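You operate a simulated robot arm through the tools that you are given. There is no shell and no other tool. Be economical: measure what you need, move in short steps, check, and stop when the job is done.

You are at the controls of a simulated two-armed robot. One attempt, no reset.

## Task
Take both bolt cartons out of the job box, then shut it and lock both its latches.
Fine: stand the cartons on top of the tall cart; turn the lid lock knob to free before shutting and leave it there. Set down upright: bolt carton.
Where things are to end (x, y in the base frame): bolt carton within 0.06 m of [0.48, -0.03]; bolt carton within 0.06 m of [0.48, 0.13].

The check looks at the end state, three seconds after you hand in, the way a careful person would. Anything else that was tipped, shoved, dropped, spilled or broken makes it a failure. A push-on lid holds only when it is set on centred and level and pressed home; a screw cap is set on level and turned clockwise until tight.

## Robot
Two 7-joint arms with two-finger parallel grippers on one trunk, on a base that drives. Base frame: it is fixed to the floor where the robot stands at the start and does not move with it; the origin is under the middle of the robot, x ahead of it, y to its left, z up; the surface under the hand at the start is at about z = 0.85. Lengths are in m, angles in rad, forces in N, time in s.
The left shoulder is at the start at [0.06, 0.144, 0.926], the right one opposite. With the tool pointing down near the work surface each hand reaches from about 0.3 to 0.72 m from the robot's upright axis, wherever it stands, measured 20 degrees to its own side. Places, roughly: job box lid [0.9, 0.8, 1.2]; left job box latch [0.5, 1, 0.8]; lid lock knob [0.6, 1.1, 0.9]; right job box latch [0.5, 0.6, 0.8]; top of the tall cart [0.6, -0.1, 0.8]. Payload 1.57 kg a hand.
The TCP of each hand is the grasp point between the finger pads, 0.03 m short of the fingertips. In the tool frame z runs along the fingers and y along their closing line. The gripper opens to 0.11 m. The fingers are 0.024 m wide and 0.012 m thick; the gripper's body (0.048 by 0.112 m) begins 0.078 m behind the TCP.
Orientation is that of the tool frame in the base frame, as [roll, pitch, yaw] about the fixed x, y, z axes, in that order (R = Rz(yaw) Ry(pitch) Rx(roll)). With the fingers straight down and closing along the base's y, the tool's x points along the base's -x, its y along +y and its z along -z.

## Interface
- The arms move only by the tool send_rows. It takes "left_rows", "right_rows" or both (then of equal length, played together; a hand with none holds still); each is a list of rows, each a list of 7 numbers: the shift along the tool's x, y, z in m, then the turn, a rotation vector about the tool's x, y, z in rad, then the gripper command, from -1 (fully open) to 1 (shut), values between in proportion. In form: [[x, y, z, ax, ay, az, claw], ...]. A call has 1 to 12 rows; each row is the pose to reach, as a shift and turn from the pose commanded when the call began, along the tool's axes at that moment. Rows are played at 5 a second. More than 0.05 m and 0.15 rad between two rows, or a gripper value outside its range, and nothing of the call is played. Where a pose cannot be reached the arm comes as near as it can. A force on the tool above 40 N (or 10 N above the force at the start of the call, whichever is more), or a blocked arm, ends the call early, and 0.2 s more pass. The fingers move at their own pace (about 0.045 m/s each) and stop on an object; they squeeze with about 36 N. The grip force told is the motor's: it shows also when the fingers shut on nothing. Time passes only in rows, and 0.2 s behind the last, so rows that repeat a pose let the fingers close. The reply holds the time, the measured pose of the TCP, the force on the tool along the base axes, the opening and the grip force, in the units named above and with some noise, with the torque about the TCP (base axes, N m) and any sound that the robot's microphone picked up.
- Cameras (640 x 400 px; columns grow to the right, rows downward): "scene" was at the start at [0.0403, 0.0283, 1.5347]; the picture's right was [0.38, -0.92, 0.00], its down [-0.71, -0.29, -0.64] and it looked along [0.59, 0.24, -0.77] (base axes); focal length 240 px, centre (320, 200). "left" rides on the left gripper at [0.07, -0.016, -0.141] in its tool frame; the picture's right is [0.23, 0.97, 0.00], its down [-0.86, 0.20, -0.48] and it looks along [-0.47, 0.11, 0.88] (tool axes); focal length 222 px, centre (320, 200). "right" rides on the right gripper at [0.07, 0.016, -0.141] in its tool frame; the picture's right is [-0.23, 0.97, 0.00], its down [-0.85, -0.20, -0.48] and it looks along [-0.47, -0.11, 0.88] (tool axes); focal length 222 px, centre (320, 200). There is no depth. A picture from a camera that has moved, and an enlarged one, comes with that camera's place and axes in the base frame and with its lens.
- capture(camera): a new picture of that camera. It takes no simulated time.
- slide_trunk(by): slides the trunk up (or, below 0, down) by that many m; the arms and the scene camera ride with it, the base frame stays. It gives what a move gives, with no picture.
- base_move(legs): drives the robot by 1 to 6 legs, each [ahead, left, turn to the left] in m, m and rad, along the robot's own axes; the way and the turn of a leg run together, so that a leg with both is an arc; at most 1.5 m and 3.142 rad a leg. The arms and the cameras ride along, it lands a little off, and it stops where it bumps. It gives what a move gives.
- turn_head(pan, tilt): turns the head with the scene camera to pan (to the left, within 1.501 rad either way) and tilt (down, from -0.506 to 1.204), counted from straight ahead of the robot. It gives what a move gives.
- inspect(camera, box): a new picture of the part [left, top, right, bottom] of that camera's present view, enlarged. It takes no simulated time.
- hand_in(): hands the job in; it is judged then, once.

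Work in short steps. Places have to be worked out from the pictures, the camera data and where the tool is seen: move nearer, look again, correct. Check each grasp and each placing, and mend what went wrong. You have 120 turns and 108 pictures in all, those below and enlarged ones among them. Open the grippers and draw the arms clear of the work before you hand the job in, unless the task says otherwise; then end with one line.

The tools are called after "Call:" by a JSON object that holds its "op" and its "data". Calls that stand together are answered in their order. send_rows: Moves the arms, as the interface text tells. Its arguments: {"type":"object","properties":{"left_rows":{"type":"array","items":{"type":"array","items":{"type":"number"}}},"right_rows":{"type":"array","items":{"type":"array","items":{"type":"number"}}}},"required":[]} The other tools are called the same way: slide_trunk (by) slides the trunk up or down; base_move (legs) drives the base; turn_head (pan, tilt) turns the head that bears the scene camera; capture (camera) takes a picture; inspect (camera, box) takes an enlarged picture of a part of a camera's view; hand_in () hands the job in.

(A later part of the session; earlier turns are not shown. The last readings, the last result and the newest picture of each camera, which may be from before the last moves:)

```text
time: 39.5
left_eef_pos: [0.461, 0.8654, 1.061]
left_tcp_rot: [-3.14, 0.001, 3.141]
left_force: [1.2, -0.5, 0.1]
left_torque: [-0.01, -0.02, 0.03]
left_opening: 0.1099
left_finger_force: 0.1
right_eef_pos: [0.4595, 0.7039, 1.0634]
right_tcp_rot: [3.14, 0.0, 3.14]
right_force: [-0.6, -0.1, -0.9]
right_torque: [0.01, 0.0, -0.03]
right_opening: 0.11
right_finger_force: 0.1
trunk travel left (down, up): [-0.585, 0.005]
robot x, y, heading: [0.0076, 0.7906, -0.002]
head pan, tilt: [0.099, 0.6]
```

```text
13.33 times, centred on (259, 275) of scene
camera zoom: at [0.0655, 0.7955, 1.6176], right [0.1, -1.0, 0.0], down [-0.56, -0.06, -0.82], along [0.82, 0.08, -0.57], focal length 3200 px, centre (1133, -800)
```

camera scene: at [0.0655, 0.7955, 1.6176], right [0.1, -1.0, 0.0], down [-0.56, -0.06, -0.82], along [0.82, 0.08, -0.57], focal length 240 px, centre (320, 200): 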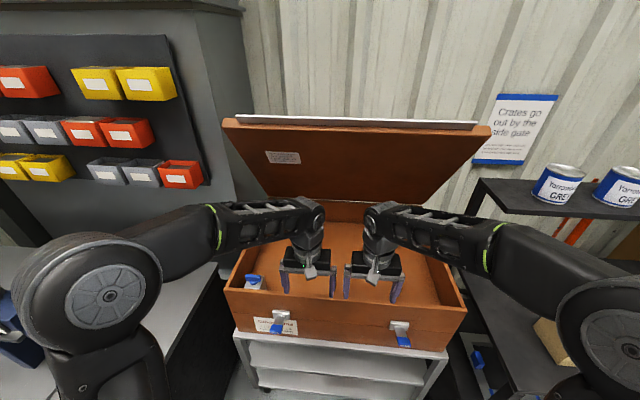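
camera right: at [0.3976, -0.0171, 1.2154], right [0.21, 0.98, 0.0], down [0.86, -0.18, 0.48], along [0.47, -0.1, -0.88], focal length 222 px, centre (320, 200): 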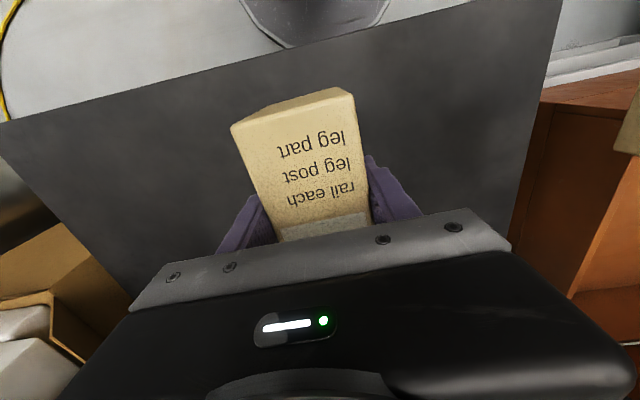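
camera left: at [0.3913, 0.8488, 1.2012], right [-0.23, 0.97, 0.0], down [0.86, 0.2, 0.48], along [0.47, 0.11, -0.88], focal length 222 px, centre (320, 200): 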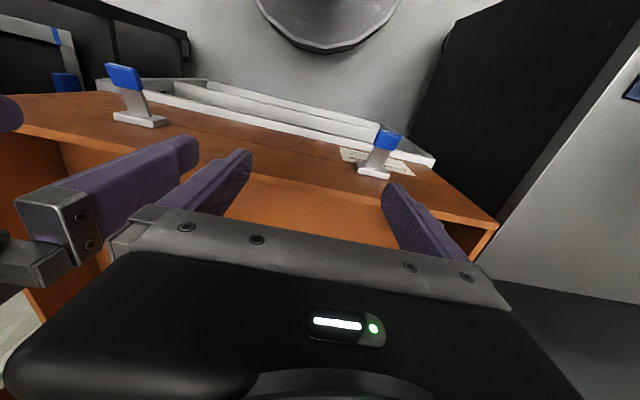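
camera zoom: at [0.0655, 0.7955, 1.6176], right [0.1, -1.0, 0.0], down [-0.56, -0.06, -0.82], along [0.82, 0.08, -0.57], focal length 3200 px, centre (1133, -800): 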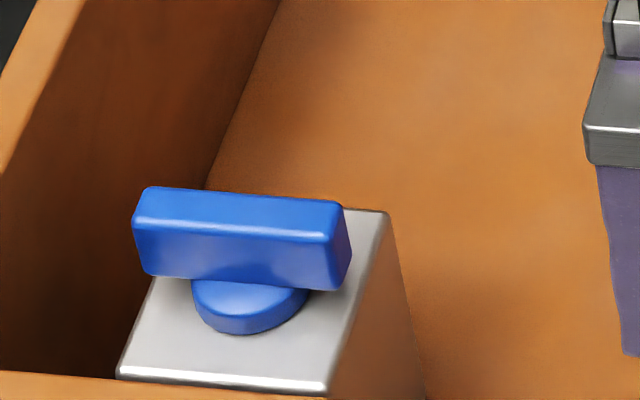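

No markings seen from here. I bring the left hand over the knob for an overhead view, and move the right hand away.

Call:
{"op": "send_rows", "data": {"left_rows": [[-0.02, 0.04, 0, 0, 0, 0, -1], [-0.04, 0.08, 0, 0, 0, 0, -1], [-0.06, 0.12, 0, 0, 0, 0, -1], [-0.08, 0.16, 0, 0, 0, 0, -1], [-0.1, 0.2, 0, 0, 0, 0, -1], [-0.1, 0.22, 0, 0, 0, 0, -1], [-0.1, 0.22, 0, 0, 0, 0, -1]], "right_rows": [[0.02, -0.04, 0, 0, 0, 0, -1], [0.04, -0.08, 0, 0, 0, 0, -1], [0.06, -0.12, 0, 0, 0, 0, -1], [0.08, -0.16, 0, 0, 0, 0, -1], [0.1, -0.2, 0, 0, 0, 0, -1], [0.1, -0.2, 0, 0, 0, 0, -1], [0.1, -0.2, 0, 0, 0, 0, -1]]}}

Call:
{"op": "capture", "data": {"camera": "left"}}

Call:
{"op": "inspect", "data": {"camera": "left", "box": [240, 100, 400, 220]}}

```text
time: 41.1
left_eef_pos: [0.5611, 1.0837, 1.0615]
left_tcp_rot: [3.142, -0.002, 3.14]
left_force: [0.1, 0.5, 0.0]
left_torque: [-0.01, 0.02, 0.0]
left_opening: 0.1098
left_finger_force: 0.0
right_eef_pos: [0.357, 0.5043, 1.0644]
right_tcp_rot: [3.141, 0.0, 3.139]
right_force: [0.7, -0.5, 0.2]
right_torque: [0.02, 0.0, 0.02]
right_opening: 0.1102
right_finger_force: 0.1
trunk travel left (down, up): [-0.585, 0.005]
robot x, y, heading: [0.0076, 0.785, -0.004]
head pan, tilt: [0.099, 0.6]
```

```text
73 pictures are left
camera left: at [0.4914, 1.0672, 1.202], right [-0.23, 0.97, 0.0], down [0.86, 0.2, 0.48], along [0.47, 0.11, -0.88], focal length 222 px, centre (320, 200)
```

left: 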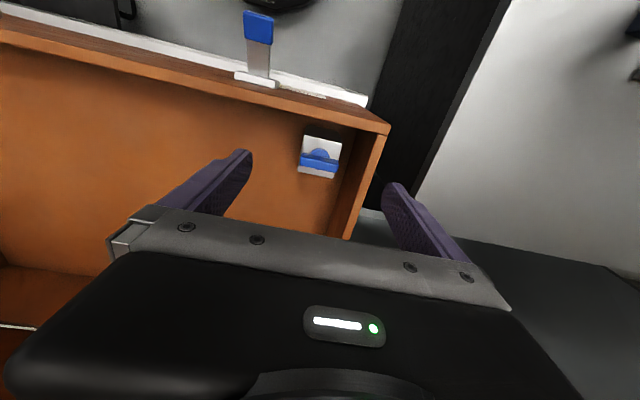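

```text
3.33 times, centred on (320, 160) of left
camera zoom: at [0.4914, 1.0672, 1.202], right [-0.23, 0.97, 0.0], down [0.86, 0.2, 0.48], along [0.47, 0.11, -0.88], focal length 740 px, centre (320, 333)
```

zoom: 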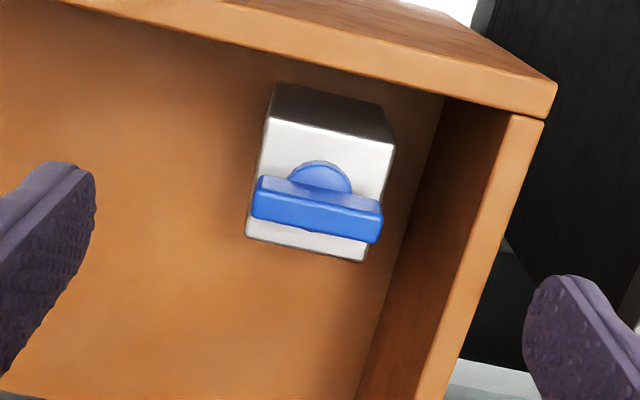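

Knob bar triangulates to about (0.595, 1.090, 0.895), lying along y; rim at z≈0.92. I turn the left gripper 90° above it, with the opening narrowed to clear the front wall.

Call:
{"op": "send_rows", "data": {"left_rows": [[-0.01, 0.002, 0, 0, 0, 0.14, 0.1], [-0.02, 0.004, 0, 0, 0, 0.28, 0.1], [-0.034, 0.006, 0, 0, 0, 0.42, 0.1], [-0.034, 0.006, 0, 0, 0, 0.56, 0.1], [-0.034, 0.006, 0, 0, 0, 0.7, 0.1], [-0.034, 0.006, 0, 0, 0, 0.84, 0.1], [-0.034, 0.006, 0, 0, 0, 0.98, 0.1], [-0.034, 0.006, 0, 0, 0, 1.12, 0.1], [-0.034, 0.006, 0, 0, 0, 1.26, 0.1], [-0.034, 0.006, 0, 0, 0, 1.4, 0.1], [-0.034, 0.006, 0, 0, 0, 1.5, 0.1], [-0.034, 0.006, 0, 0, 0, 1.57, 0.1]]}}

Call:
{"op": "capture", "data": {"camera": "left"}}

Call:
{"op": "inspect", "data": {"camera": "scene", "box": [215, 215, 343, 295]}}

```text
time: 43.7
left_eef_pos: [0.5962, 1.0911, 1.0617]
left_tcp_rot: [-3.141, 0.001, 1.568]
left_force: [-0.5, -0.2, -0.4]
left_torque: [-0.05, 0.04, -0.01]
left_opening: 0.0493
left_finger_force: 0.1
right_eef_pos: [0.3566, 0.5061, 1.0639]
right_tcp_rot: [3.138, 0.001, 3.141]
right_force: [-0.1, 0.0, -0.8]
right_torque: [-0.03, 0.01, 0.0]
right_opening: 0.1101
right_finger_force: 0.0
trunk travel left (down, up): [-0.585, 0.005]
robot x, y, heading: [0.0101, 0.7877, -0.004]
head pan, tilt: [0.099, 0.6]
```

```text
71 pictures are left
camera left: at [0.5791, 1.1602, 1.2015], right [0.97, 0.22, 0.0], down [0.2, -0.86, 0.48], along [0.11, -0.47, -0.88], focal length 222 px, centre (320, 200)
```

left: 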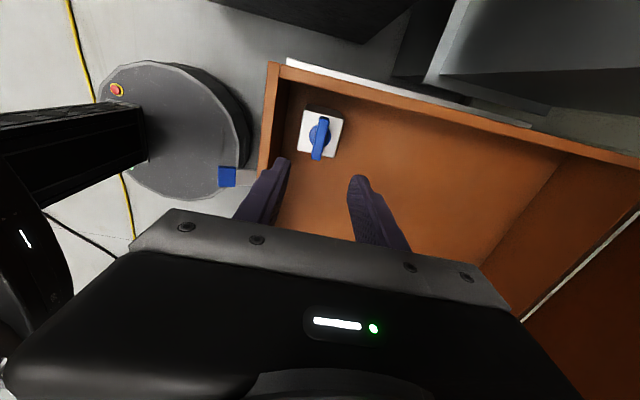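

```text
5.00 times, centred on (279, 255) of scene
camera zoom: at [0.0655, 0.7956, 1.6177], right [0.1, -1.0, 0.0], down [-0.56, -0.06, -0.83], along [0.82, 0.08, -0.56], focal length 1200 px, centre (525, -75)
```

zoom: 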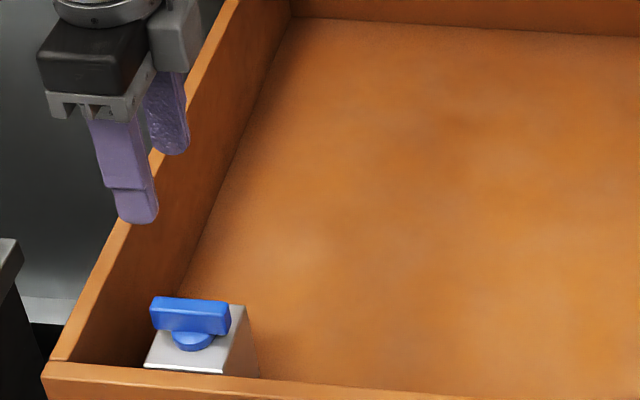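

Position confirmed at (0.595, 1.093). Descend onto the bar.

Call:
{"op": "send_rows", "data": {"left_rows": [[0, 0, 0.04, 0, 0, 0, 0.1], [0, 0, 0.08, 0, 0, 0, 0.1], [0, 0, 0.11, 0, 0, 0, 0.1], [0, 0, 0.13, 0, 0, 0, 0.1], [0, 0, 0.145, 0, 0, 0, 0.1], [0, 0, 0.145, 0, 0, 0, 0.1]]}}

Call:
{"op": "capture", "data": {"camera": "left"}}

Call:
{"op": "inspect", "data": {"camera": "scene", "box": [215, 215, 343, 295]}}

```text
time: 45.1
left_eef_pos: [0.5961, 1.0913, 0.9142]
left_tcp_rot: [-3.142, 0.0, 1.569]
left_force: [-0.1, 0.1, -0.6]
left_torque: [-0.02, 0.02, 0.0]
left_opening: 0.0496
left_finger_force: 0.0
right_eef_pos: [0.3582, 0.5048, 1.0634]
right_tcp_rot: [3.139, 0.0, 3.14]
right_force: [-0.7, 0.1, 0.6]
right_torque: [0.02, -0.01, 0.04]
right_opening: 0.1101
right_finger_force: 0.1
trunk travel left (down, up): [-0.585, 0.005]
robot x, y, heading: [0.0066, 0.7854, -0.003]
head pan, tilt: [0.099, 0.6]
```

```text
69 pictures are left
camera left: at [0.5796, 1.1604, 1.0543], right [0.97, 0.23, 0.0], down [0.2, -0.86, 0.48], along [0.11, -0.47, -0.88], focal length 222 px, centre (320, 200)
```

left: 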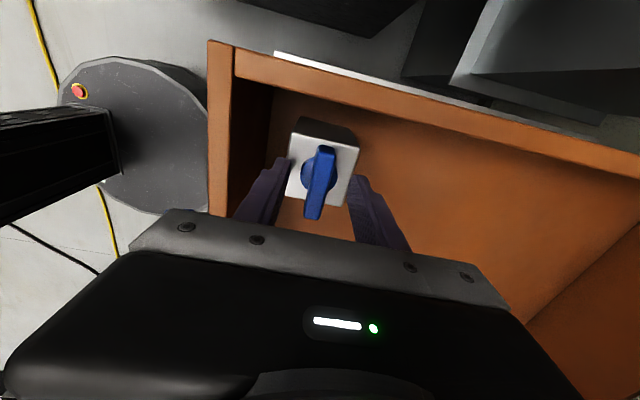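

```text
5.00 times, centred on (279, 255) of scene
camera zoom: at [0.0653, 0.7955, 1.6177], right [0.1, -1.0, 0.0], down [-0.56, -0.06, -0.83], along [0.82, 0.08, -0.56], focal length 1200 px, centre (525, -75)
```

zoom: 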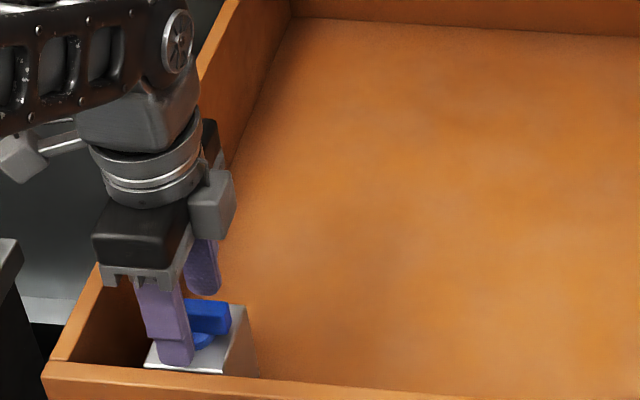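

Fingers straddle the bar. Close on it.

Call:
{"op": "send_rows", "data": {"left_rows": [[0, 0, 0, 0, 0, 0, 0.5], [0, 0, 0, 0, 0, 0, 1], [0, 0, 0, 0, 0, 0, 1], [0, 0, 0, 0, 0, 0, 1]]}}

```text
time: 46.1
left_eef_pos: [0.5945, 1.0899, 0.9149]
left_tcp_rot: [-3.14, 0.001, 1.57]
left_force: [-6.9, -0.6, 2.9]
left_torque: [-0.01, 0.24, 0.09]
left_opening: 0.0135
left_finger_force: 28.8
right_eef_pos: [0.3568, 0.506, 1.0642]
right_tcp_rot: [3.14, 0.001, 3.14]
right_force: [-0.5, -0.2, -0.1]
right_torque: [-0.02, -0.02, -0.02]
right_opening: 0.1102
right_finger_force: 0.1
trunk travel left (down, up): [-0.585, 0.005]
robot x, y, heading: [0.0058, 0.7896, -0.004]
head pan, tilt: [0.099, 0.6]
```

Gripped (bar 13.5 mm). I try a small anticlockwise turn (from above) and read the torque.

Call:
{"op": "send_rows", "data": {"left_rows": [[0, 0, 0, 0, 0, -0.1, 1], [0, 0, 0, 0, 0, -0.2, 1], [0, 0, 0, 0, 0, -0.3, 1]]}}

```text
time: 46.9
left_eef_pos: [0.5939, 1.0907, 0.916]
left_tcp_rot: [3.141, 0.0, 1.872]
left_force: [-5.9, 0.4, 0.4]
left_torque: [0.05, 0.12, -0.02]
left_opening: 0.0141
left_finger_force: 30.2
right_eef_pos: [0.3568, 0.5058, 1.0634]
right_tcp_rot: [3.141, 0.0, 3.14]
right_force: [-0.3, 0.0, -0.3]
right_torque: [0.02, 0.03, -0.01]
right_opening: 0.11
right_finger_force: 0.1
trunk travel left (down, up): [-0.585, 0.005]
robot x, y, heading: [0.0126, 0.7904, -0.007]
head pan, tilt: [0.099, 0.6]
```

It turns freely this way. Continue to 90° and watch for a stop.

Call:
{"op": "send_rows", "data": {"left_rows": [[0, 0, 0, 0, 0, -0.14, 1], [0, 0, 0, 0, 0, -0.28, 1], [0, 0, 0, 0, 0, -0.42, 1], [0, 0, 0, 0, 0, -0.56, 1], [0, 0, 0, 0, 0, -0.7, 1], [0, 0, 0, 0, 0, -0.84, 1], [0, 0, 0, 0, 0, -0.98, 1], [0, 0, 0, 0, 0, -1.12, 1], [0, 0, 0, 0, 0, -1.27, 1]]}}

Call:
{"op": "capture", "data": {"camera": "scene"}}

Call:
{"op": "capture", "data": {"camera": "left"}}

```text
time: 48.9
left_eef_pos: [0.5938, 1.0901, 0.9156]
left_tcp_rot: [3.141, -0.004, -3.141]
left_force: [-10.8, -8.5, -14.4]
left_torque: [0.0, -0.2, -0.07]
left_opening: 0.0138
left_finger_force: 30.6
right_eef_pos: [0.3579, 0.5058, 1.0636]
right_tcp_rot: [3.138, 0.001, 3.138]
right_force: [-0.2, -0.1, 0.2]
right_torque: [-0.01, 0.0, -0.05]
right_opening: 0.11
right_finger_force: 0.1
trunk travel left (down, up): [-0.585, 0.005]
robot x, y, heading: [0.0086, 0.7854, -0.005]
head pan, tilt: [0.099, 0.6]
```

```text
67 pictures are left
camera scene: at [0.0654, 0.795, 1.6176], right [0.1, -1.0, 0.0], down [-0.56, -0.05, -0.83], along [0.82, 0.08, -0.56], focal length 240 px, centre (320, 200)
```

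scene: 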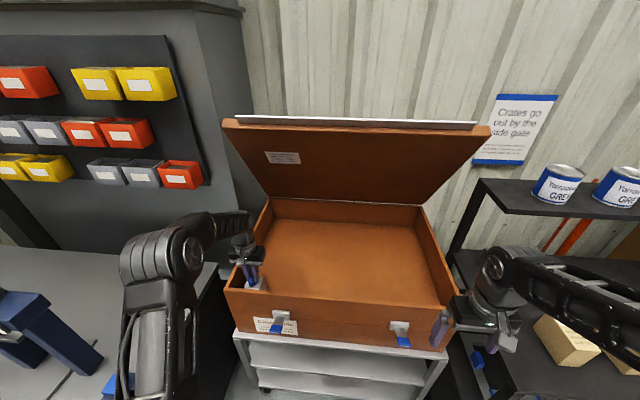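

```text
66 pictures are left
camera left: at [0.5252, 1.0739, 1.0557], right [-0.23, 0.97, 0.0], down [0.86, 0.2, 0.48], along [0.46, 0.11, -0.88], focal length 222 px, centre (320, 200)
```

left: 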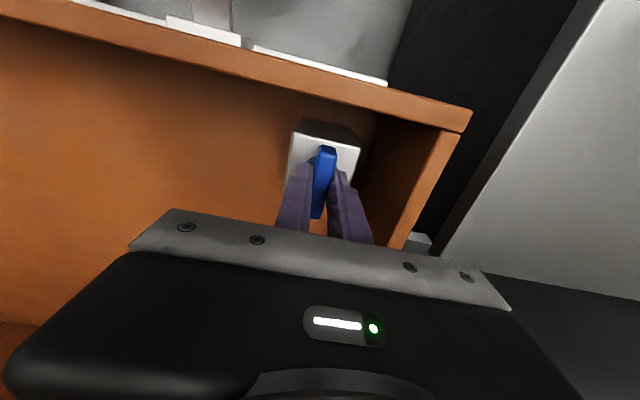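

Bar is now along x. I probe a bit further to find whether this is the end stop.

Call:
{"op": "send_rows", "data": {"left_rows": [[0, 0, 0, 0, 0, -0.1, 1], [0, 0, 0, 0, 0, -0.2, 1], [0, 0, 0, 0, 0, -0.3, 1], [0, 0, 0, 0, 0, -0.3, 1]]}}

Call:
{"op": "inspect", "data": {"camera": "left", "box": [250, 100, 410, 220]}}

```text
time: 49.9
left_eef_pos: [0.5967, 1.0921, 0.9155]
left_tcp_rot: [3.141, 0.001, -2.842]
left_force: [-4.1, -8.5, -8.9]
left_torque: [-0.21, -0.02, -1.41]
left_opening: 0.0214
left_finger_force: 34.6
right_eef_pos: [0.3582, 0.5052, 1.0639]
right_tcp_rot: [3.139, -0.001, 3.141]
right_force: [-0.2, 0.7, 0.1]
right_torque: [0.01, 0.01, 0.03]
right_opening: 0.1097
right_finger_force: 0.1
trunk travel left (down, up): [-0.585, 0.005]
robot x, y, heading: [0.0075, 0.7842, 0.002]
head pan, tilt: [0.099, 0.6]
```

```text
3.33 times, centred on (330, 160) of left
camera zoom: at [0.5343, 1.0541, 1.0562], right [-0.5, 0.86, 0.0], down [0.76, 0.44, 0.48], along [0.41, 0.24, -0.88], focal length 740 px, centre (287, 333)
```

zoom: 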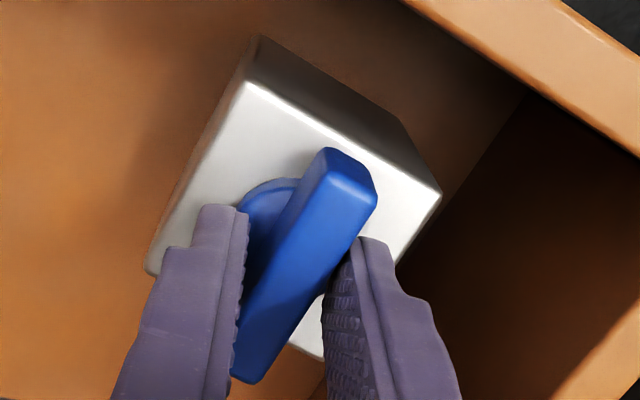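

That's the end stop at 90°, so the knob has gone fully over. I undo the overtwist, release and go up.

Call:
{"op": "send_rows", "data": {"left_rows": [[0, 0, 0, 0, 0, 0.14, 1], [0, 0, 0, 0, 0, 0.28, 0.6], [0, 0, 0, 0, 0, 0.28, 0.1], [0, 0, 0, 0, 0, 0.28, 0.1], [0, 0, -0.04, 0, 0, 0.28, 0.1], [0, 0, -0.08, 0, 0, 0.28, 0.1], [0, 0, -0.12, 0, 0, 0.28, -1], [0, 0, -0.16, 0, 0, 0.28, -1]]}}

Call:
{"op": "inspect", "data": {"camera": "left", "box": [240, 100, 400, 220]}}

Call:
{"op": "capture", "data": {"camera": "scene"}}

```text
time: 51.7
left_eef_pos: [0.5943, 1.0899, 1.0755]
left_tcp_rot: [-3.141, 0.0, -3.125]
left_force: [-0.4, 0.2, 0.7]
left_torque: [-0.03, 0.02, 0.0]
left_opening: 0.1012
left_finger_force: 0.1
right_eef_pos: [0.3572, 0.5062, 1.0632]
right_tcp_rot: [3.142, 0.0, 3.139]
right_force: [0.9, 0.2, -0.5]
right_torque: [-0.03, -0.01, 0.0]
right_opening: 0.1099
right_finger_force: 0.0
trunk travel left (down, up): [-0.585, 0.005]
robot x, y, heading: [0.0088, 0.7852, -0.001]
head pan, tilt: [0.099, 0.6]
```

```text
3.33 times, centred on (320, 160) of left
camera zoom: at [0.5253, 1.0718, 1.2158], right [-0.24, 0.97, 0.0], down [0.85, 0.21, 0.48], along [0.46, 0.12, -0.88], focal length 740 px, centre (320, 333)
```

zoom: 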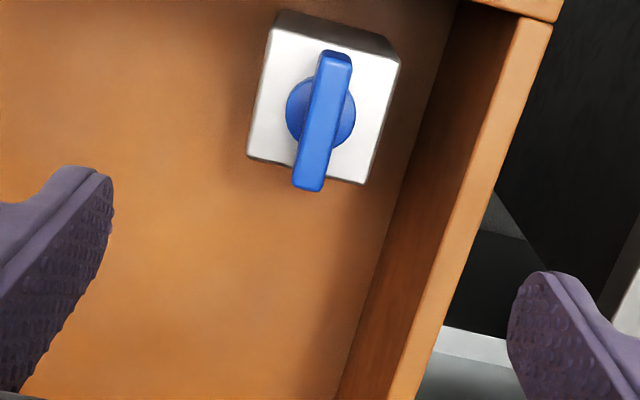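

```text
63 pictures are left
camera scene: at [0.065, 0.7954, 1.6177], right [0.1, -1.0, 0.0], down [-0.56, -0.06, -0.83], along [0.82, 0.08, -0.56], focal length 240 px, centre (320, 200)
```

scene: 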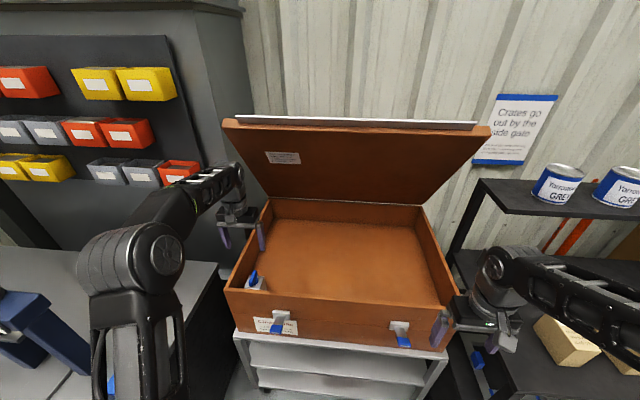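

The knob now lies along x at its stop; the lid stays up. Geometry: lid front edge ≈ (0.79, y, 1.40), hinge ≈ (1.08, 0.92), leaning forward, so pressing down on the edge should shut it. I rotate the left hand to point forward with fingers shut.

Call:
{"op": "send_rows", "data": {"left_rows": [[0.01, -0.016, -0.01, 0, -0.13, 0, 1], [0.02, -0.032, -0.02, 0, -0.26, 0, 1], [0.03, -0.048, -0.03, 0, -0.39, 0, 1], [0.04, -0.064, -0.04, 0, -0.52, 0, 1], [0.05, -0.08, -0.05, 0, -0.65, 0, 1], [0.06, -0.096, -0.06, 0, -0.78, 0, 1], [0.07, -0.112, -0.07, 0, -0.91, 0, 1], [0.08, -0.128, -0.08, 0, -1.04, 0, 1], [0.09, -0.144, -0.09, 0, -1.17, 0, 1], [0.1, -0.16, -0.1, 0, -1.3, 0, 1], [0.11, -0.176, -0.11, 0, -1.43, 0, 1], [0.114, -0.19, -0.125, 0, -1.55, 0, 1]]}}

Call:
{"op": "turn_head", "data": {"pan": 0.1, "tilt": 0.4}}

Call:
{"op": "capture", "data": {"camera": "scene"}}

```text
time: 54.3
left_eef_pos: [0.5233, 0.8755, 1.2152]
left_tcp_rot: [-3.104, 1.551, -3.088]
left_force: [0.5, 0.5, -0.7]
left_torque: [-0.03, 0.0, -0.01]
left_opening: 0.0002
left_finger_force: 20.9
left hand out of reach, approached as far as the arm can: row 10, 11, 12
right_eef_pos: [0.3572, 0.5047, 1.0641]
right_tcp_rot: [3.139, 0.0, 3.14]
right_force: [0.0, 0.0, 0.4]
right_torque: [0.02, 0.01, 0.05]
right_opening: 0.1099
right_finger_force: 0.0
trunk travel left (down, up): [-0.585, 0.005]
robot x, y, heading: [0.0072, 0.7888, -0.005]
head pan, tilt: [0.099, 0.6]
```

```text
time: 55.1
left_eef_pos: [0.523, 0.877, 1.2156]
left_tcp_rot: [3.138, 1.547, -3.127]
left_force: [-0.8, 0.1, 0.5]
left_torque: [-0.02, -0.01, 0.01]
left_opening: 0.0001
left_finger_force: 21.2
right_eef_pos: [0.3579, 0.5054, 1.0637]
right_tcp_rot: [3.14, 0.0, 3.139]
right_force: [-0.2, 0.3, 0.3]
right_torque: [0.02, 0.01, 0.0]
right_opening: 0.1098
right_finger_force: 0.1
trunk travel left (down, up): [-0.585, 0.005]
robot x, y, heading: [0.007, 0.7888, -0.001]
head pan, tilt: [0.099, 0.4]
```

```text
62 pictures are left
camera scene: at [0.0697, 0.7959, 1.6359], right [0.1, -1.0, 0.0], down [-0.39, -0.04, -0.92], along [0.92, 0.09, -0.39], focal length 240 px, centre (320, 200)
```

scene: 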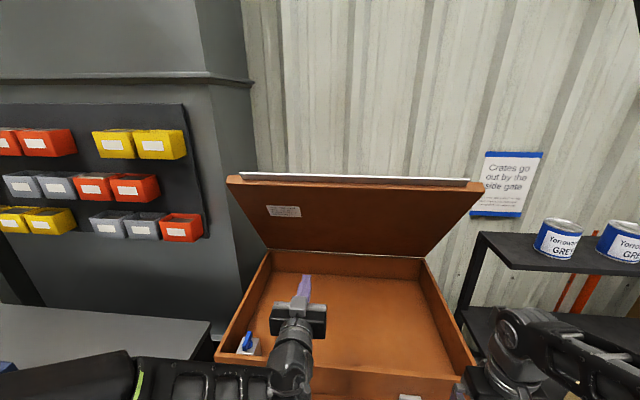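

The hand points forward. Now raise it to z≈1.47 while advancing.

Call:
{"op": "send_rows", "data": {"left_rows": [[-0.035, 0, 0.02, 0, 0, 0, 1], [-0.07, 0, 0.04, 0, 0, 0, 1], [-0.105, 0, 0.06, 0, 0, 0, 1], [-0.14, 0, 0.08, 0, 0, 0, 1], [-0.175, 0, 0.1, 0, 0, 0, 1], [-0.21, 0, 0.12, 0, 0, 0, 1], [-0.245, 0, 0.13, 0, 0, 0, 1], [-0.255, 0, 0.14, 0, 0, 0, 1]]}}

Call:
{"op": "capture", "data": {"camera": "scene"}}

```text
time: 56.9
left_eef_pos: [0.6667, 0.8806, 1.4682]
left_tcp_rot: [3.117, 1.548, 3.135]
left_force: [0.8, -1.1, -0.2]
left_torque: [0.03, 0.03, -0.03]
left_opening: 0.0
left_finger_force: 21.7
right_eef_pos: [0.3567, 0.5055, 1.0629]
right_tcp_rot: [3.141, 0.001, 3.139]
right_force: [0.1, -0.8, 0.1]
right_torque: [0.01, 0.01, 0.01]
right_opening: 0.1102
right_finger_force: 0.1
trunk travel left (down, up): [-0.585, 0.005]
robot x, y, heading: [0.0103, 0.7881, 0.001]
head pan, tilt: [0.099, 0.4]
```

```text
61 pictures are left
camera scene: at [0.0703, 0.7959, 1.6359], right [0.1, -1.0, 0.0], down [-0.39, -0.04, -0.92], along [0.92, 0.09, -0.39], focal length 240 px, centre (320, 200)
```

scene: 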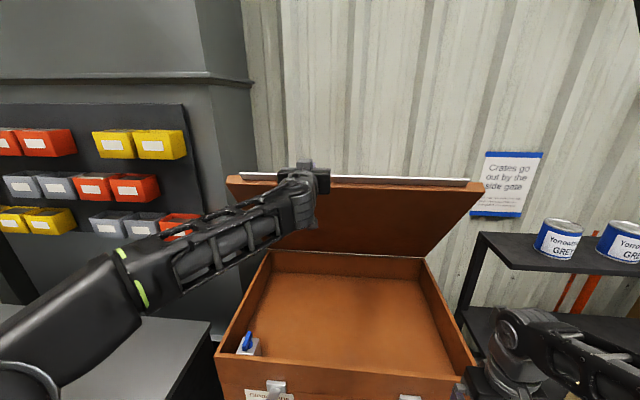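

I check the height against the lid edge with the left wrist camera.

Call:
{"op": "capture", "data": {"camera": "left"}}

Call:
{"op": "inspect", "data": {"camera": "scene", "box": [220, 140, 380, 240]}}

```text
60 pictures are left
camera left: at [0.5243, 0.8611, 1.4], right [-0.02, 0.97, -0.23], down [-0.46, 0.19, 0.87], along [0.89, 0.12, 0.45], focal length 222 px, centre (320, 200)
```

left: 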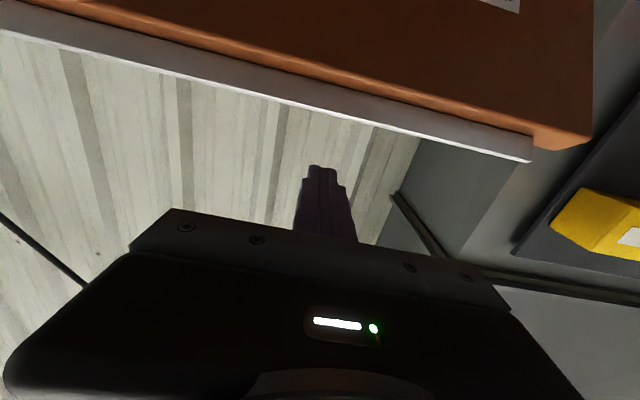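

```text
4.00 times, centred on (300, 190) of scene
camera zoom: at [0.0703, 0.7959, 1.6359], right [0.1, -1.0, 0.0], down [-0.39, -0.04, -0.92], along [0.92, 0.09, -0.39], focal length 960 px, centre (400, 240)
```

zoom: 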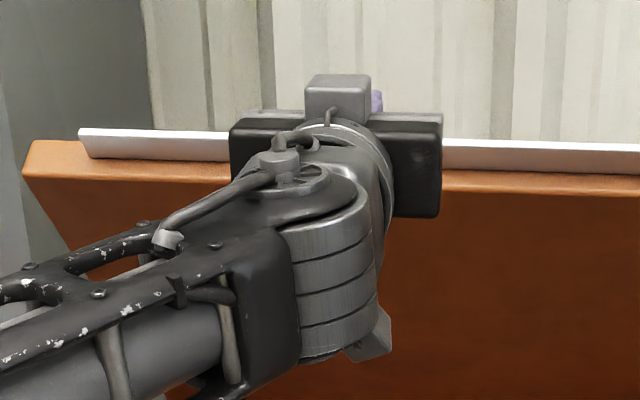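

The strip top is at z≈1.42; my fingers at 1.468 clear it. Advance over the edge.

Call:
{"op": "send_rows", "data": {"left_rows": [[0, 0, 0.04, 0, 0, 0, 1], [0, 0, 0.08, 0, 0, 0, 1], [0, 0, 0.11, 0, 0, 0, 1], [0, 0, 0.14, 0, 0, 0, 1]]}}

Call:
{"op": "capture", "data": {"camera": "left"}}

```text
time: 57.9
left_eef_pos: [0.809, 0.8808, 1.4673]
left_tcp_rot: [-3.141, 1.549, -3.122]
left_force: [0.8, 0.3, -0.8]
left_torque: [-0.01, -0.02, 0.02]
left_opening: 0.0
left_finger_force: 21.7
right_eef_pos: [0.3587, 0.5046, 1.0637]
right_tcp_rot: [3.139, 0.001, 3.139]
right_force: [-0.2, 0.3, 0.8]
right_torque: [-0.04, 0.01, 0.0]
right_opening: 0.1099
right_finger_force: 0.1
trunk travel left (down, up): [-0.585, 0.005]
robot x, y, heading: [0.0065, 0.7873, -0.001]
head pan, tilt: [0.099, 0.4]
```

```text
58 pictures are left
camera left: at [0.6658, 0.8619, 1.3995], right [-0.02, 0.97, -0.23], down [-0.46, 0.19, 0.87], along [0.89, 0.13, 0.45], focal length 222 px, centre (320, 200)
```

left: 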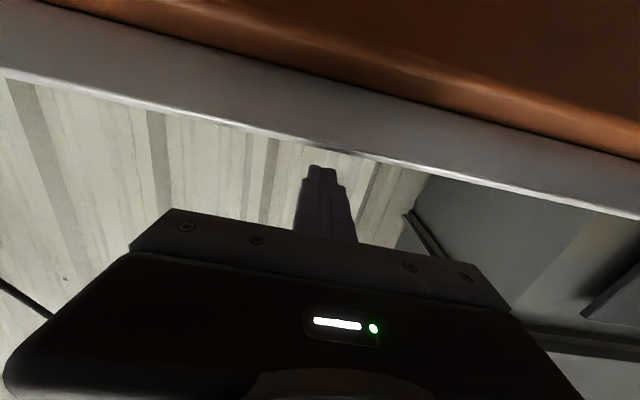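

The edge sits at about x 0.73–0.76, z 1.415. Pull back slightly and press down along the closing arc, first a short stretch.

Call:
{"op": "send_rows", "data": {"left_rows": [[0, 0, -0.045, 0, 0, 0, 1], [0.025, 0, -0.045, 0, 0, 0, 1], [0.045, 0, -0.047, 0, 0, 0, 1], [0.06, 0, -0.052, 0, 0, 0, 1], [0.075, 0, -0.06, 0, 0, 0, 1]]}}

Call:
{"op": "capture", "data": {"camera": "left"}}

Call:
{"op": "capture", "data": {"camera": "scene"}}

```text
time: 58.9
left_eef_pos: [0.748, 0.8815, 1.4254]
left_tcp_rot: [-0.725, 1.561, -0.708]
left_force: [-6.0, -0.9, 16.3]
left_torque: [-0.04, 0.09, -0.1]
left_opening: 0.0
left_finger_force: 21.5
right_eef_pos: [0.3566, 0.5058, 1.0643]
right_tcp_rot: [3.139, 0.001, -3.141]
right_force: [0.0, 0.2, -0.5]
right_torque: [0.0, 0.06, 0.0]
right_opening: 0.11
right_finger_force: 0.0
trunk travel left (down, up): [-0.585, 0.005]
robot x, y, heading: [0.0101, 0.787, -0.004]
head pan, tilt: [0.099, 0.4]
stopped in row 5 (left hand): the force on the tool passed its limit at 44 N (the readings are from after the stop); the commanded pose is now the measured one
```

```text
57 pictures are left
camera left: at [0.6079, 0.861, 1.3541], right [-0.01, 0.97, -0.23], down [-0.49, 0.2, 0.85], along [0.87, 0.13, 0.47], focal length 222 px, centre (320, 200)
```

left: 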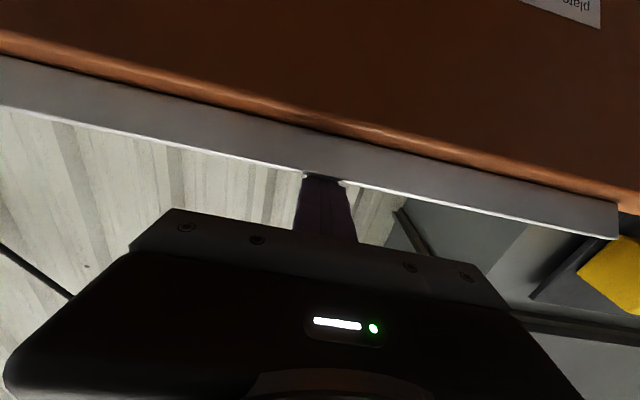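

```text
56 pictures are left
camera scene: at [0.0685, 0.7958, 1.6359], right [0.1, -1.0, 0.0], down [-0.39, -0.04, -0.92], along [0.92, 0.09, -0.39], focal length 240 px, centre (320, 200)
```

scene: 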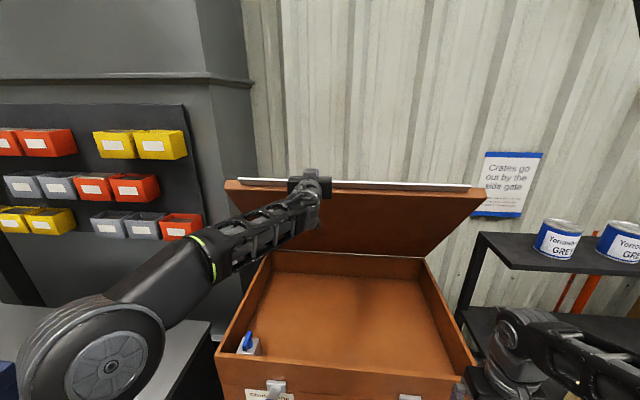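

Pressing straight down is inefficient (strip resists at 44 N). I instead raise, go further over, and tilt the fingers down to hook behind the strip.

Call:
{"op": "send_rows", "data": {"left_rows": [[-0.04, 0, 0, 0, 0, 0, 1], [-0.05, 0, 0.03, 0, 0.05, 0, 1], [-0.05, 0, 0.055, 0, 0.19, 0, 1], [-0.05, 0, 0.055, 0, 0.33, 0, 1], [-0.05, 0, 0.055, 0, 0.47, 0, 1], [-0.05, 0, 0.055, 0, 0.61, 0, 1], [-0.05, 0, 0.055, 0, 0.7, 0, 1]]}}

Call:
{"op": "capture", "data": {"camera": "left"}}

```text
time: 60.5
left_eef_pos: [0.7193, 0.8516, 1.4045]
left_tcp_rot: [-3.14, 0.867, -3.126]
left_force: [-2.0, -0.6, -0.1]
left_torque: [0.03, -0.01, 0.05]
left_opening: 0.0001
left_finger_force: 21.6
left hand out of reach, approached as far as the arm can: row 4, 5, 6, 7
right_eef_pos: [0.3557, 0.5025, 1.0631]
right_tcp_rot: [3.137, 0.001, 3.139]
right_force: [-0.4, -0.8, -0.3]
right_torque: [0.06, -0.03, 0.01]
right_opening: 0.1099
right_finger_force: 0.0
trunk travel left (down, up): [-0.585, 0.005]
robot x, y, heading: [0.0105, 0.7873, -0.002]
head pan, tilt: [0.099, 0.4]
```

```text
55 pictures are left
camera left: at [0.5672, 0.833, 1.4413], right [-0.16, 0.97, -0.18], down [0.19, 0.2, 0.96], along [0.97, 0.12, -0.21], focal length 222 px, centre (320, 200)
```

left: 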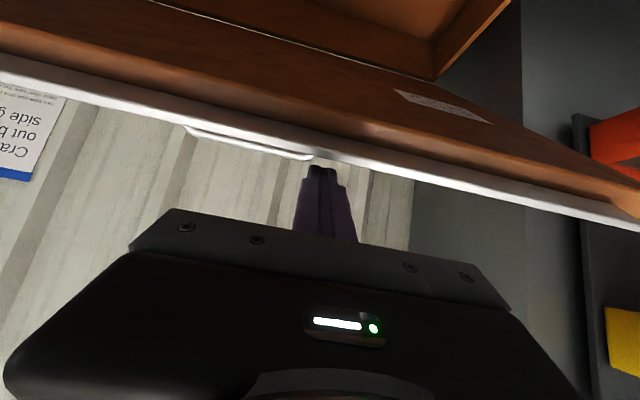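

The tilt was partly out of reach; check the scene for where the lid and hand are.

Call:
{"op": "capture", "data": {"camera": "scene"}}

```text
54 pictures are left
camera scene: at [0.0675, 0.7923, 1.636], right [0.1, -1.0, 0.0], down [-0.39, -0.04, -0.92], along [0.92, 0.09, -0.39], focal length 240 px, centre (320, 200)
```

scene: 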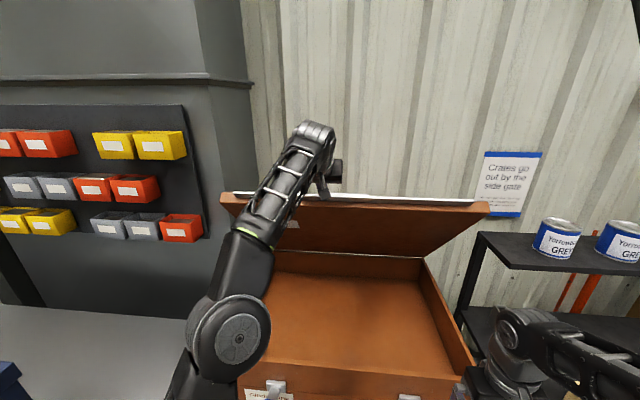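

The lid did come down (strip lower) and stays put by friction. The tool's x axis now points along the closing direction, so I push along it.

Call:
{"op": "send_rows", "data": {"left_rows": [[0.02, 0, 0, 0, 0, 0, 1], [0.04, 0, 0, 0, 0, 0, 1], [0.06, 0, 0, 0, 0, 0, 1], [0.085, 0, 0, 0, 0, 0, 1], [0.11, 0, 0, 0, 0, 0, 1], [0.135, 0, 0, 0, 0, 0, 1], [0.16, 0, 0, 0, 0, 0, 1]]}}

Call:
{"op": "capture", "data": {"camera": "scene"}}

Call:
{"op": "capture", "data": {"camera": "left"}}

```text
time: 61.8
left_eef_pos: [0.6452, 0.8565, 1.3288]
left_tcp_rot: [-3.122, 0.89, -3.107]
left_force: [-16.1, 5.7, 18.8]
left_torque: [0.15, 0.13, -0.07]
left_opening: 0.0001
left_finger_force: 21.5
right_eef_pos: [0.3537, 0.5068, 1.0658]
right_tcp_rot: [3.14, 0.003, -3.141]
right_force: [-0.3, 0.5, 0.3]
right_torque: [0.02, 0.0, 0.04]
right_opening: 0.1098
right_finger_force: 0.0
trunk travel left (down, up): [-0.585, 0.005]
robot x, y, heading: [0.0049, 0.7877, -0.004]
head pan, tilt: [0.099, 0.4]
stopped in row 6 (left hand): the force on the tool passed its limit at 41 N (the readings are from after the stop); the commanded pose is now the measured one
```

```text
53 pictures are left
camera scene: at [0.0634, 0.7968, 1.636], right [0.1, -1.0, 0.0], down [-0.38, -0.04, -0.92], along [0.92, 0.09, -0.39], focal length 240 px, centre (320, 200)
```

scene: 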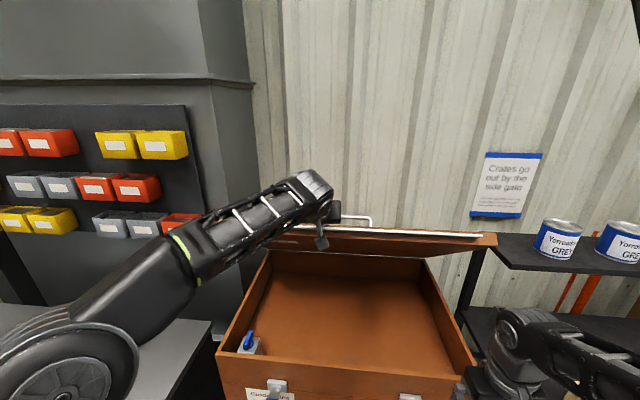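

```text
52 pictures are left
camera left: at [0.4921, 0.8366, 1.3633], right [-0.16, 0.97, -0.19], down [0.16, 0.21, 0.96], along [0.97, 0.13, -0.19], focal length 222 px, centre (320, 200)
```

left: 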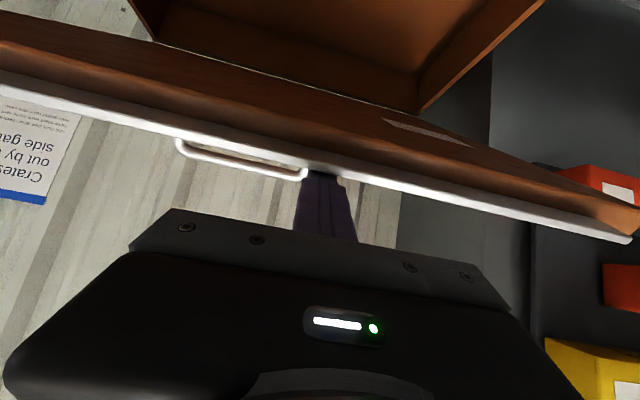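

The lid keeps coming down with friction. Continue pushing.

Call:
{"op": "send_rows", "data": {"left_rows": [[0.02, 0, 0, 0, 0, 0, 1], [0.04, 0, 0, 0, 0, 0, 1], [0.06, 0, 0, 0, 0, 0, 1], [0.08, 0, 0, 0, 0, 0, 1], [0.1, 0, 0.003, 0, 0, 0, 1], [0.12, 0, 0.007, 0, 0, 0, 1], [0.14, 0, 0.012, 0, 0, 0, 1]]}}

```text
time: 62.5
left_eef_pos: [0.619, 0.8564, 1.2976]
left_tcp_rot: [-3.125, 0.887, -3.107]
left_force: [-17.5, 6.1, 15.5]
left_torque: [0.21, 0.04, -0.09]
left_opening: 0.0001
left_finger_force: 21.7
right_eef_pos: [0.3535, 0.5097, 1.0649]
right_tcp_rot: [3.139, 0.004, -3.14]
right_force: [-0.6, -0.1, -0.7]
right_torque: [0.02, 0.0, 0.0]
right_opening: 0.1098
right_finger_force: 0.0
trunk travel left (down, up): [-0.585, 0.005]
robot x, y, heading: [0.0033, 0.7859, -0.002]
head pan, tilt: [0.099, 0.4]
stopped in row 3 (left hand): the force on the tool passed its limit at 41 N (the readings are from after the stop); the commanded pose is now the measured one
```

The reaction is axial, likely the fingertip jams on the leg of the lid's handle. I back off a little, shift 6 cm left and push again.

Call:
{"op": "send_rows", "data": {"left_rows": [[-0.03, 0, -0.02, 0, 0, 0, 1], [-0.03, 0.03, -0.02, 0, 0, 0, 1], [-0.03, 0.06, -0.02, 0, 0, 0, 1], [-0.01, 0.06, -0.02, 0, 0, 0, 1], [0.01, 0.06, -0.02, 0, 0, 0, 1], [0.03, 0.06, -0.02, 0, 0, 0, 1], [0.05, 0.06, -0.02, 0, 0, 0, 1], [0.07, 0.06, -0.02, 0, 0, 0, 1]]}}

Call:
{"op": "capture", "data": {"camera": "left"}}

Call:
{"op": "capture", "data": {"camera": "scene"}}

```text
time: 64.2
left_eef_pos: [0.5605, 0.9119, 1.2498]
left_tcp_rot: [-3.129, 0.879, -3.109]
left_force: [0.8, 0.7, 1.6]
left_torque: [0.04, -0.04, 0.02]
left_opening: 0.0
left_finger_force: 21.1
right_eef_pos: [0.3563, 0.5061, 1.0643]
right_tcp_rot: [3.14, -0.001, -3.14]
right_force: [-0.7, 0.1, -0.9]
right_torque: [0.03, 0.04, 0.0]
right_opening: 0.11
right_finger_force: 0.1
trunk travel left (down, up): [-0.585, 0.005]
robot x, y, heading: [0.0108, 0.7864, -0.0]
head pan, tilt: [0.099, 0.4]
```

```text
51 pictures are left
camera left: at [0.4076, 0.8918, 1.2862], right [-0.17, 0.97, -0.18], down [0.17, 0.21, 0.96], along [0.97, 0.13, -0.2], focal length 222 px, centre (320, 200)
```

left: 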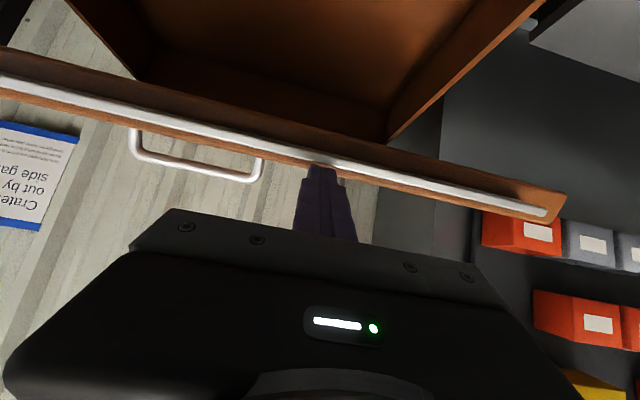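

```text
50 pictures are left
camera scene: at [0.0684, 0.7964, 1.6359], right [0.1, -1.0, 0.0], down [-0.39, -0.04, -0.92], along [0.92, 0.09, -0.39], focal length 240 px, centre (320, 200)
```

scene: 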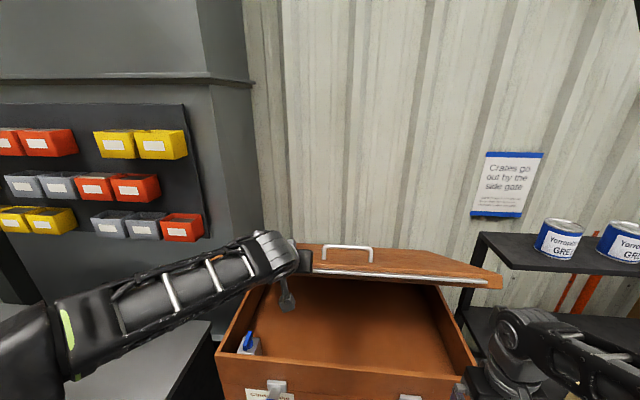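

The lid now follows easily. Continue along the arc to near closed.

Call:
{"op": "send_rows", "data": {"left_rows": [[0.03, 0, 0.005, 0, 0, 0, 1], [0.06, 0, 0.011, 0, 0, 0, 1], [0.089, 0, 0.019, 0, 0, 0, 1], [0.118, 0, 0.028, 0, 0, 0, 1], [0.146, 0, 0.038, 0, 0, 0, 1], [0.173, 0, 0.05, 0, 0, 0, 1]]}}

Call:
{"op": "capture", "data": {"camera": "left"}}

Call:
{"op": "capture", "data": {"camera": "scene"}}

```text
time: 65.7
left_eef_pos: [0.4911, 0.9109, 1.0852]
left_tcp_rot: [-3.128, 0.879, -3.109]
left_force: [0.2, 1.2, 1.3]
left_torque: [-0.05, -0.02, -0.01]
left_opening: 0.0002
left_finger_force: 21.8
right_eef_pos: [0.357, 0.5074, 1.0648]
right_tcp_rot: [3.14, 0.0, -3.142]
right_force: [1.3, -0.9, 0.7]
right_torque: [-0.01, -0.03, 0.02]
right_opening: 0.11
right_finger_force: 0.0
trunk travel left (down, up): [-0.585, 0.005]
robot x, y, heading: [0.0097, 0.7879, 0.003]
head pan, tilt: [0.099, 0.4]
```

```text
49 pictures are left
camera left: at [0.339, 0.8906, 1.1215], right [-0.17, 0.97, -0.18], down [0.17, 0.21, 0.96], along [0.97, 0.13, -0.2], focal length 222 px, centre (320, 200)
```

left: 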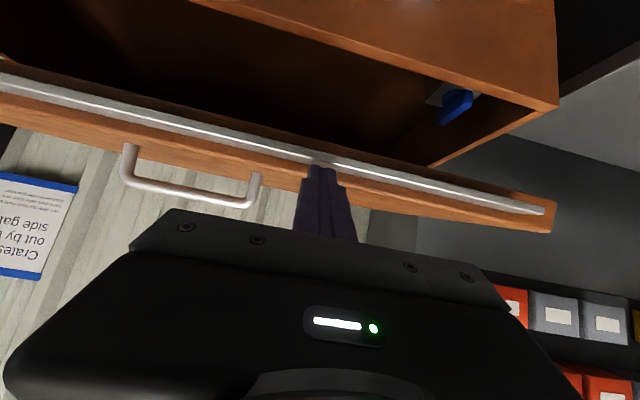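

```text
48 pictures are left
camera scene: at [0.0686, 0.7963, 1.6359], right [0.1, -1.0, 0.0], down [-0.39, -0.04, -0.92], along [0.92, 0.09, -0.39], focal length 240 px, centre (320, 200)
```

scene: 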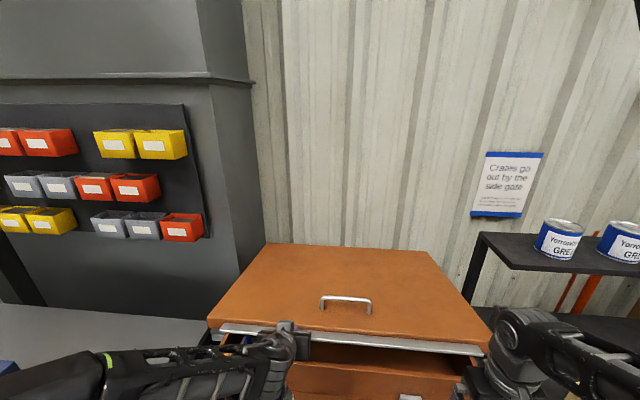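

Nearly closed. Keep pressing down in small steps until it seats.

Call:
{"op": "send_rows", "data": {"left_rows": [[0.02, 0, 0.014, 0, 0, 0, 1], [0.04, 0, 0.028, 0, 0, 0, 1], [0.06, 0, 0.042, 0, 0, 0, 1], [0.08, 0, 0.056, 0, 0, 0, 1], [0.1, 0, 0.07, 0, 0, 0, 1], [0.115, 0, 0.08, 0, 0, 0, 1]]}}

Call:
{"op": "turn_head", "data": {"pan": 0.1, "tilt": 0.75}}

Call:
{"op": "capture", "data": {"camera": "scene"}}

```text
time: 66.8
left_eef_pos: [0.4911, 0.906, 0.976]
left_tcp_rot: [-3.132, 0.885, -3.11]
left_force: [-17.5, 3.6, 13.7]
left_torque: [-0.01, -0.04, -0.02]
left_opening: 0.0
left_finger_force: 22.1
left hand out of reach, approached as far as the arm can: row 3, 4, 5
right_eef_pos: [0.3555, 0.5075, 1.065]
right_tcp_rot: [3.14, 0.002, -3.135]
right_force: [0.5, 0.5, 0.3]
right_torque: [0.03, 0.0, -0.01]
right_opening: 0.1099
right_finger_force: 0.1
trunk travel left (down, up): [-0.585, 0.005]
robot x, y, heading: [0.0054, 0.7904, 0.004]
head pan, tilt: [0.099, 0.4]
stopped in row 5 (left hand): the force on the tool passed its limit at 65 N (the readings are from after the stop); the commanded pose is now the measured one
```

```text
time: 67.7
left_eef_pos: [0.4901, 0.9056, 0.9757]
left_tcp_rot: [-3.13, 0.888, -3.108]
left_force: [-23.6, 2.9, 18.1]
left_torque: [0.13, -0.08, -0.16]
left_opening: 0.0
left_finger_force: 21.8
right_eef_pos: [0.3531, 0.5064, 1.0655]
right_tcp_rot: [3.139, 0.003, -3.14]
right_force: [-0.7, 0.4, -0.3]
right_torque: [-0.01, 0.0, 0.04]
right_opening: 0.1103
right_finger_force: 0.1
trunk travel left (down, up): [-0.585, 0.005]
robot x, y, heading: [0.0073, 0.7873, 0.005]
head pan, tilt: [0.099, 0.75]
```

```text
47 pictures are left
camera scene: at [0.0536, 0.7957, 1.6051], right [0.1, -0.99, 0.0], down [-0.68, -0.07, -0.73], along [0.73, 0.07, -0.68], focal length 240 px, centre (320, 200)
```

scene: 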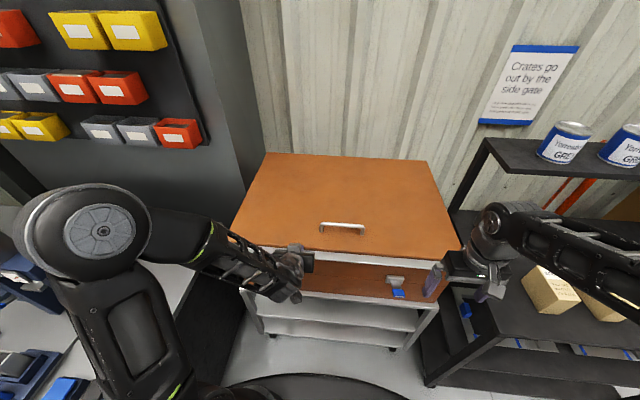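

I release the pressure by backing off along the finger axis and look whether the lid is shut.

Call:
{"op": "send_rows", "data": {"left_rows": [[-0.01, 0, -0.02, 0, 0, 0, 1], [-0.03, 0, -0.05, 0, 0, 0, 1], [-0.06, 0, -0.08, 0, 0, 0, 1], [-0.06, 0.04, -0.09, 0, 0, 0, 1]]}}

Call:
{"op": "capture", "data": {"camera": "left"}}

Call:
{"op": "inspect", "data": {"camera": "scene", "box": [220, 140, 476, 300]}}

```text
time: 68.7
left_eef_pos: [0.4819, 0.9417, 1.0882]
left_tcp_rot: [-3.128, 0.882, -3.108]
left_force: [0.5, -0.6, 0.0]
left_torque: [-0.03, 0.0, -0.01]
left_opening: 0.0
left_finger_force: 22.0
left hand out of reach, approached as far as the arm can: row 1, 2, 3, 4
right_eef_pos: [0.3567, 0.5075, 1.0638]
right_tcp_rot: [-3.141, 0.001, -3.141]
right_force: [0.0, -0.3, -0.1]
right_torque: [0.0, -0.02, 0.0]
right_opening: 0.1102
right_finger_force: 0.1
trunk travel left (down, up): [-0.585, 0.005]
robot x, y, heading: [0.007, 0.7859, 0.001]
head pan, tilt: [0.099, 0.75]
```

```text
46 pictures are left
camera left: at [0.3284, 0.922, 1.1225], right [-0.17, 0.97, -0.18], down [0.17, 0.21, 0.96], along [0.97, 0.13, -0.2], focal length 222 px, centre (320, 200)
```

left: 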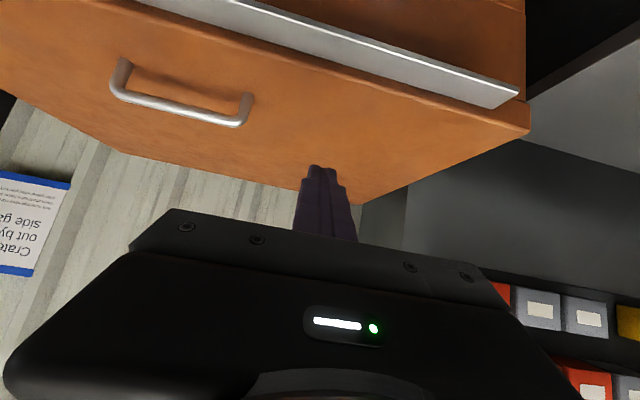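

```text
2.50 times, centred on (348, 220) of scene
camera zoom: at [0.0584, 0.7967, 1.6048], right [0.1, -0.99, 0.0], down [-0.68, -0.07, -0.73], along [0.73, 0.07, -0.68], focal length 600 px, centre (250, 150)
```

zoom: 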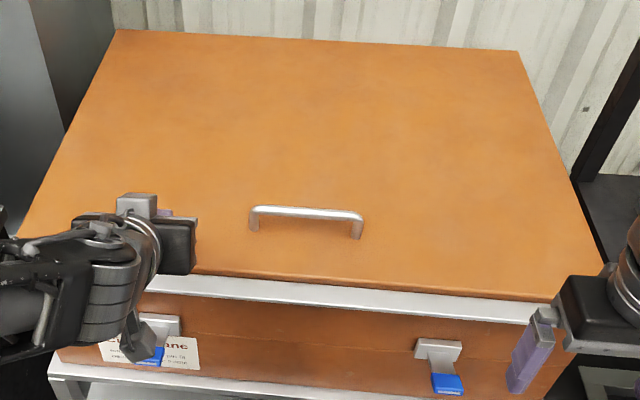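

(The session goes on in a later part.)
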